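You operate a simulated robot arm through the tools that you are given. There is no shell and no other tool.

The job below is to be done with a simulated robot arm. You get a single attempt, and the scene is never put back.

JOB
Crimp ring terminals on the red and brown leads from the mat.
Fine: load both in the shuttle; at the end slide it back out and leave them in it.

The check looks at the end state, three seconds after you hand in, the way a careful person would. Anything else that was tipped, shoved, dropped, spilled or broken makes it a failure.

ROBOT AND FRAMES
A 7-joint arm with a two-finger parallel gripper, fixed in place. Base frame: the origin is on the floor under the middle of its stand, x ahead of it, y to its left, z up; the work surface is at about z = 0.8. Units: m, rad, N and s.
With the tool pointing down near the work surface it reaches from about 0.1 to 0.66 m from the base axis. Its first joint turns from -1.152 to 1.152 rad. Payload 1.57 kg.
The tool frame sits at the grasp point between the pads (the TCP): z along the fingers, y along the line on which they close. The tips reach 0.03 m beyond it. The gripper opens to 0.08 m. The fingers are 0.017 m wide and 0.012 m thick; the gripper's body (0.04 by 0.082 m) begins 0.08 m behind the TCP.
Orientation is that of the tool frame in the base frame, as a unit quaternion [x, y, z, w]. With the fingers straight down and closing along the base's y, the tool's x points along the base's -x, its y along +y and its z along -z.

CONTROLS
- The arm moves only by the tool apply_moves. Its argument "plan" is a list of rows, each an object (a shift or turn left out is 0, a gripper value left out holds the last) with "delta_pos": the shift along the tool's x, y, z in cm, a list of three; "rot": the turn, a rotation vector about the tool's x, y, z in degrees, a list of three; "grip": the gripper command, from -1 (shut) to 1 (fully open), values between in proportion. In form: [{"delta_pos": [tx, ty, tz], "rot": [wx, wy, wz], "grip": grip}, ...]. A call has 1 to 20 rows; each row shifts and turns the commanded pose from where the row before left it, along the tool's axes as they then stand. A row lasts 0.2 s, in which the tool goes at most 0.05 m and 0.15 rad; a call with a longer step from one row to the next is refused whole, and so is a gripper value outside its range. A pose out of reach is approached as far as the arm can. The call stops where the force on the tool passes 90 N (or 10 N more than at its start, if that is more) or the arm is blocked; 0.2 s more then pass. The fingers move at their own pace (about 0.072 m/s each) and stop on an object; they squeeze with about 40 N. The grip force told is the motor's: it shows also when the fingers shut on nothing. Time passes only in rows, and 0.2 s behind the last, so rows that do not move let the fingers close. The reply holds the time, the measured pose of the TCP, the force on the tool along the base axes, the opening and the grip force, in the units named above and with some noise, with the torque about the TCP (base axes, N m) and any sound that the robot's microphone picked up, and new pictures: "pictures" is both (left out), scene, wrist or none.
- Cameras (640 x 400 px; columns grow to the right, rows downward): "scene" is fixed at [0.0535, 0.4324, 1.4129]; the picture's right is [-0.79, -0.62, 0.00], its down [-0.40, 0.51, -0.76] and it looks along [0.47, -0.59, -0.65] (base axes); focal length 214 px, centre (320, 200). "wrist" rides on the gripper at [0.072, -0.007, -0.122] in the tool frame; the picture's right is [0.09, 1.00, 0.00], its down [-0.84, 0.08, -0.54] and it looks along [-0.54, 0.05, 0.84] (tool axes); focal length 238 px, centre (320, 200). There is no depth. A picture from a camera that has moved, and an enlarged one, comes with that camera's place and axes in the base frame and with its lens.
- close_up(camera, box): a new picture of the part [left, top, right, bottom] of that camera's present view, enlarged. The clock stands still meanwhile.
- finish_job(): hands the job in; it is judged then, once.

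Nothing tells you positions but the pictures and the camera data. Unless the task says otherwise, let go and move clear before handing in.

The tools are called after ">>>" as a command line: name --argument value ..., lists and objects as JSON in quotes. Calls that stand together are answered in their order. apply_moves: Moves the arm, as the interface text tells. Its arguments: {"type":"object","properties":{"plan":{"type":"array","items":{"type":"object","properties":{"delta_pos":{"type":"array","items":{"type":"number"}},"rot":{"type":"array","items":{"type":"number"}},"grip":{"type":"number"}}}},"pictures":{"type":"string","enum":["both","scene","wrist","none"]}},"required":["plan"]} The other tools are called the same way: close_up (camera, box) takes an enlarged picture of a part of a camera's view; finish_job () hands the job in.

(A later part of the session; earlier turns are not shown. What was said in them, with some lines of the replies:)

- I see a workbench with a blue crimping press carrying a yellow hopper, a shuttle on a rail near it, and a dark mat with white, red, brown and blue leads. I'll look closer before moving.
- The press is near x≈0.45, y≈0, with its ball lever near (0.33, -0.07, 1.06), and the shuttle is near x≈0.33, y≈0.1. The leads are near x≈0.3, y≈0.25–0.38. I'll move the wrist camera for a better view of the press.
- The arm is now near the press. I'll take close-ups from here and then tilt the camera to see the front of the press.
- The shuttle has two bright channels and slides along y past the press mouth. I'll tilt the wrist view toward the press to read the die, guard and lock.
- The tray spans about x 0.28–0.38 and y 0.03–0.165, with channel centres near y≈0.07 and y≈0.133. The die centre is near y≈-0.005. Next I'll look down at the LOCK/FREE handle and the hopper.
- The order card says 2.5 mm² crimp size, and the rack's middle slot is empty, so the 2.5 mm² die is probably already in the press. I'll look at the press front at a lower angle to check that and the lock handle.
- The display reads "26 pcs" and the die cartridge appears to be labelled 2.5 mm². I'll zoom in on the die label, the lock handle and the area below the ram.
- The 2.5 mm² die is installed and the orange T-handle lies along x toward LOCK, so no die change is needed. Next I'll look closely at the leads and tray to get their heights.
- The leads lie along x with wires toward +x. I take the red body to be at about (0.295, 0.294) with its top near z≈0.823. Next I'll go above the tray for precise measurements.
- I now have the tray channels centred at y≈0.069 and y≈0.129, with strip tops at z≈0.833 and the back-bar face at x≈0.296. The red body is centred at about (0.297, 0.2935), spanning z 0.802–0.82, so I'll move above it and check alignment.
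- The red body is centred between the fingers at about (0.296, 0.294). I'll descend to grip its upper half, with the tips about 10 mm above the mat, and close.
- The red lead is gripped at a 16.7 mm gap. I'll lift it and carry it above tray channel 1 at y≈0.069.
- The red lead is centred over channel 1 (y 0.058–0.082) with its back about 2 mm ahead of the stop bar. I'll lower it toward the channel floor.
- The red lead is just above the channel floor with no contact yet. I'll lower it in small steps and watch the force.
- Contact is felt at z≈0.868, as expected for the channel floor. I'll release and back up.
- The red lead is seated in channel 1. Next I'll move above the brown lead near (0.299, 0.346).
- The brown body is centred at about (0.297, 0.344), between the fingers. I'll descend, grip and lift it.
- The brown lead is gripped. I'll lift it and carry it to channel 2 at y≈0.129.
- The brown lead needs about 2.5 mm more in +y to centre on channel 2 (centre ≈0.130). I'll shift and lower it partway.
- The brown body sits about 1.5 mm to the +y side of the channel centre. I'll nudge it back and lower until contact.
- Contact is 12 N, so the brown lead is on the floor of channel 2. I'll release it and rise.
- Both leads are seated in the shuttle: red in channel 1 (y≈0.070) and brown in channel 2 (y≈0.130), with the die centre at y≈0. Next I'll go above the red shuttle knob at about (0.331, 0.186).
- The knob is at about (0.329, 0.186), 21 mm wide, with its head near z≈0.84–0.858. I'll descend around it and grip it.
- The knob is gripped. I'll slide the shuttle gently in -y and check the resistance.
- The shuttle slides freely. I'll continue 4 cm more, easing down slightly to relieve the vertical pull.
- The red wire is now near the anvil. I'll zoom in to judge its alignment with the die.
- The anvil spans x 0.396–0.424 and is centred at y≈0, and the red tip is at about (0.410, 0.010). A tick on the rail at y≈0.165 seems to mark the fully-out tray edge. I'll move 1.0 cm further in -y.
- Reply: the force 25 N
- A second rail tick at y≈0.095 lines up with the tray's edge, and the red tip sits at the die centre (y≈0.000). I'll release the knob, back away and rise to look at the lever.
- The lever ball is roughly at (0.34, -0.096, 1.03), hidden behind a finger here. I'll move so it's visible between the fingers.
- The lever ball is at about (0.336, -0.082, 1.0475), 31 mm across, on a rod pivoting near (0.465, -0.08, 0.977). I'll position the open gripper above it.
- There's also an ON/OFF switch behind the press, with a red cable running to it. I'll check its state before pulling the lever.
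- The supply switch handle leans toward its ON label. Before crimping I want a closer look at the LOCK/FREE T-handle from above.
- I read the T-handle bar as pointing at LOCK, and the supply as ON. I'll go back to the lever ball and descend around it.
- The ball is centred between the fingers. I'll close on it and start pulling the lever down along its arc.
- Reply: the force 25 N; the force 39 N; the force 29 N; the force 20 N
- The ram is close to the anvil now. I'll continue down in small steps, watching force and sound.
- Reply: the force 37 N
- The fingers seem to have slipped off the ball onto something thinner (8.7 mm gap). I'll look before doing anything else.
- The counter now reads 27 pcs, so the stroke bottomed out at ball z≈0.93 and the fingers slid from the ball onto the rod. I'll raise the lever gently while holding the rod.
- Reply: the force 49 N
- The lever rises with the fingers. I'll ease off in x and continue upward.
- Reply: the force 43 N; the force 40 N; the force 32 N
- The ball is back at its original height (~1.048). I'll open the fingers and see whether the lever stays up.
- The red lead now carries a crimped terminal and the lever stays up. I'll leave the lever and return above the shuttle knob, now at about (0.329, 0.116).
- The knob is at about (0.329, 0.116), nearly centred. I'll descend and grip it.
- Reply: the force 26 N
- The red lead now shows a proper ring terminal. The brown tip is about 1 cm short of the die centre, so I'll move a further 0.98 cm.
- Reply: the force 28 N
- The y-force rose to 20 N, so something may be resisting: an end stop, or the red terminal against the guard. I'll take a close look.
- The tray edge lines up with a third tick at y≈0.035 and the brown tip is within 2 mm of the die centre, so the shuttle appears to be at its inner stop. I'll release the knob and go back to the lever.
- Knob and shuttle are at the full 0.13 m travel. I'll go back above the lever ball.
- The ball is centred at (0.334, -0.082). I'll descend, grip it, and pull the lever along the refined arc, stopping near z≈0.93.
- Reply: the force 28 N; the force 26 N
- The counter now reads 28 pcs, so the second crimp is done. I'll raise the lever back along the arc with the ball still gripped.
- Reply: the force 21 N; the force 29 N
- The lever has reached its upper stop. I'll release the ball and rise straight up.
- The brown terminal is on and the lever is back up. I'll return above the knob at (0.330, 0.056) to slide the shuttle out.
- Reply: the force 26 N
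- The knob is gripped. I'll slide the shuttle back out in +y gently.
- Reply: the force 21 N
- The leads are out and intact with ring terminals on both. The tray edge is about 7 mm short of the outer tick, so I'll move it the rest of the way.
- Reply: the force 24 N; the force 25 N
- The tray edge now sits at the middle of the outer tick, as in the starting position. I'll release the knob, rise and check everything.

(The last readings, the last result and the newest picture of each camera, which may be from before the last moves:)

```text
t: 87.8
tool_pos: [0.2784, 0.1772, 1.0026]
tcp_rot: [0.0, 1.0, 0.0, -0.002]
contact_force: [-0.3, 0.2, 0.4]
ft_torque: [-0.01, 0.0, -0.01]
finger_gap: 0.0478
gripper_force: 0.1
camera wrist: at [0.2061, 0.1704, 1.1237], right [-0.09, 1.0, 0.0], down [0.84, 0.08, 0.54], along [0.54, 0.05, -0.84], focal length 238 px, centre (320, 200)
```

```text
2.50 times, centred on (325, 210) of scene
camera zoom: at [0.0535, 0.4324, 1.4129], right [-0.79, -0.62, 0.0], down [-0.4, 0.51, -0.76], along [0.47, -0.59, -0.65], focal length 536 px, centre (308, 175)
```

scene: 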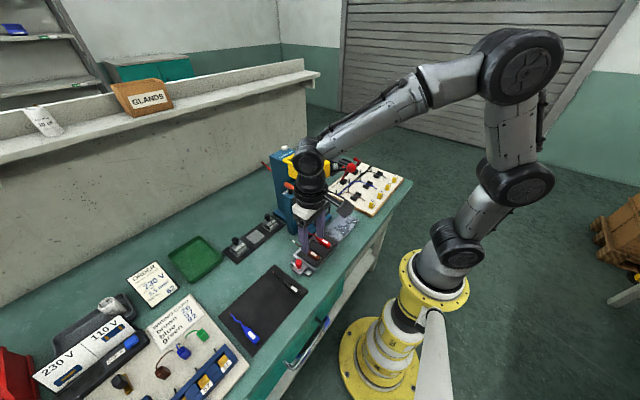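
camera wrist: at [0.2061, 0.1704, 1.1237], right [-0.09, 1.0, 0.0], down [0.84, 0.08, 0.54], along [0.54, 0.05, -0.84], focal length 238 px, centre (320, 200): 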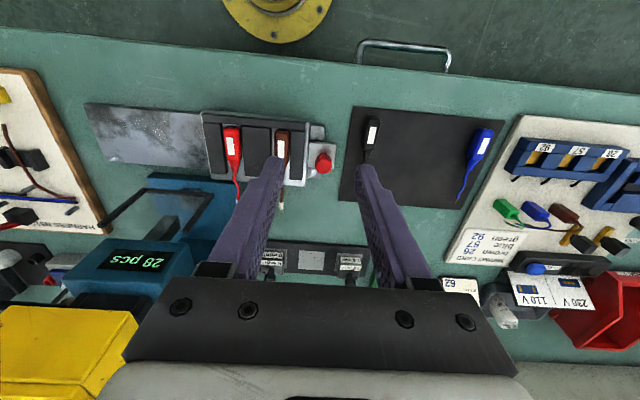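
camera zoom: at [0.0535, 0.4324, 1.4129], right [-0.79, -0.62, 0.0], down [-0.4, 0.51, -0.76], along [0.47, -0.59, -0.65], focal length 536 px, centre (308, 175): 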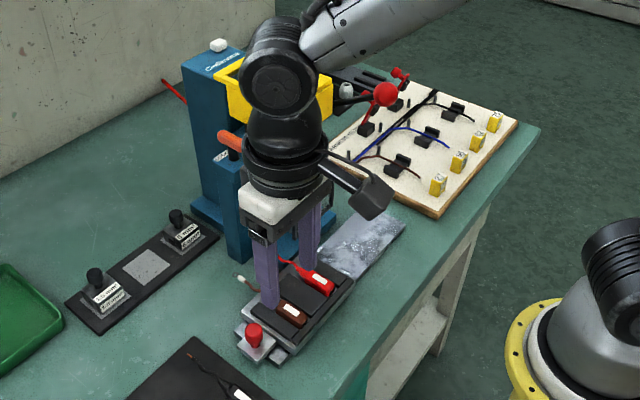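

The shuttle is back out with both leads in it. I'll move clear to inspect both terminals one last time.

>>> apply_moves --plan '[{"delta_pos": [2, -1.5, -3.5], "grip": 1.0}, {"delta_pos": [2, -2, -3.5]}, {"delta_pos": [1, -2, -3.5]}, {"delta_pos": [0, -2, -3.5]}, {"delta_pos": [0, 0, 0]}]' --pictures "both"

>>> close_up --camera "wrist" --box '[250, 120, 400, 230]'

>>> close_up --camera "scene" --box '[270, 190, 380, 290]'

>>> close_up --camera "scene" --box '[250, 130, 400, 240]'

```text
t: 89.0
tool_pos: [0.2288, 0.1024, 1.1443]
tcp_rot: [-0.001, 1.0, 0.001, 0.0]
contact_force: [-0.1, -0.1, 0.9]
ft_torque: [-0.03, -0.03, 0.01]
finger_gap: 0.08
gripper_force: 0.1
camera wrist: at [0.157, 0.095, 1.2649], right [-0.09, 1.0, 0.0], down [0.84, 0.08, 0.54], along [0.54, 0.05, -0.84], focal length 238 px, centre (320, 200)
```

scene: 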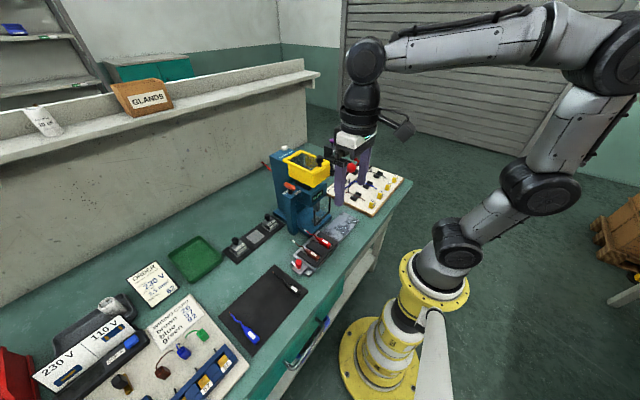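
wrist: 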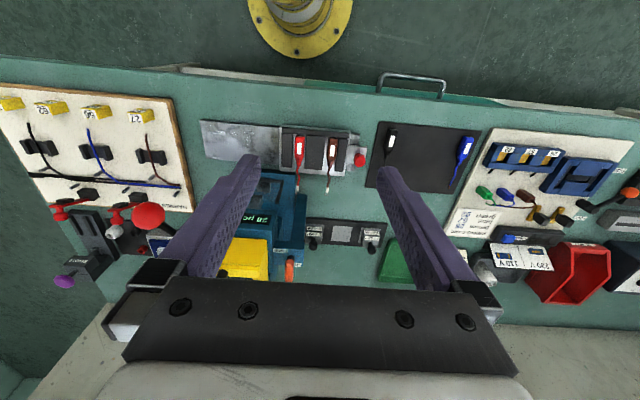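

```text
3.64 times, centred on (325, 175) of wrist
camera zoom: at [0.157, 0.095, 1.2649], right [-0.09, 1.0, 0.0], down [0.84, 0.08, 0.54], along [0.54, 0.05, -0.84], focal length 867 px, centre (302, 291)
```

zoom: 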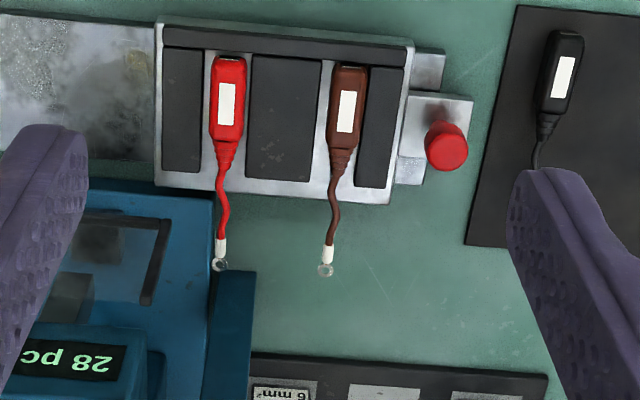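

```text
4.00 times, centred on (325, 240) of scene
camera zoom: at [0.0535, 0.4324, 1.4129], right [-0.79, -0.62, 0.0], down [-0.4, 0.51, -0.76], along [0.47, -0.59, -0.65], focal length 858 px, centre (300, 40)
```

zoom: 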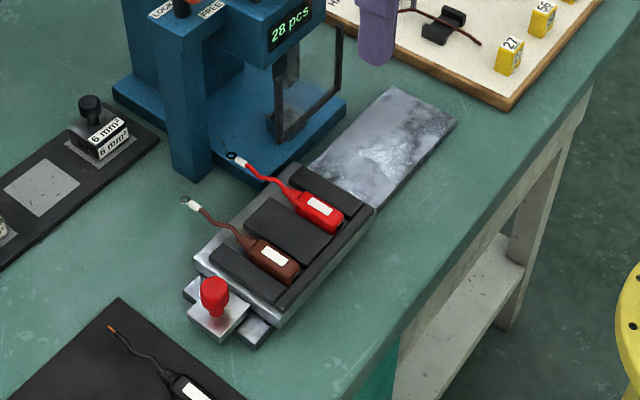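

```text
3.64 times, centred on (325, 185) of scene
camera zoom: at [0.0535, 0.4324, 1.4129], right [-0.79, -0.62, 0.0], down [-0.4, 0.51, -0.76], along [0.47, -0.59, -0.65], focal length 780 px, centre (302, 254)
```

zoom: 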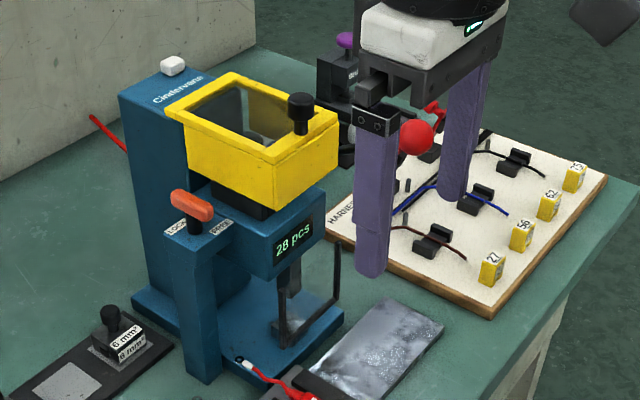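

Both the red and brown leads carry ring terminals and sit in the shuttle, which is back at its outer mark. The lever is up, the counter went from 26 to 28, and nothing else was disturbed. The gripper is empty and clear, so I'm handing in.

>>> finish_job

```text
The job is handed in.
```

The red and brown leads both have ring terminals crimped on. They are sitting in the shuttle, which is back out at its starting mark.

- **Die:** the press already had the 2.5 mm² die fitted, which matches the order card. I read its handle as locked, though the LOCK/FREE labels left some doubt.
- **Crimps:** I made one lever stroke per lead, and the counter went from 26 to 28 pcs. In the final pictures each lead has one ring terminal. I didn't test either crimp by pulling on it.
- **First stroke:** the fingers slid off the lever ball onto its rod at the bottom of the stroke, after the press had counted it. I raised the lever by the rod, and the second stroke went cleanly.
- **Bench:** in the last pictures the lever is up, the other leads are still on the mat, and I saw nothing else moved. The gripper is open and clear.
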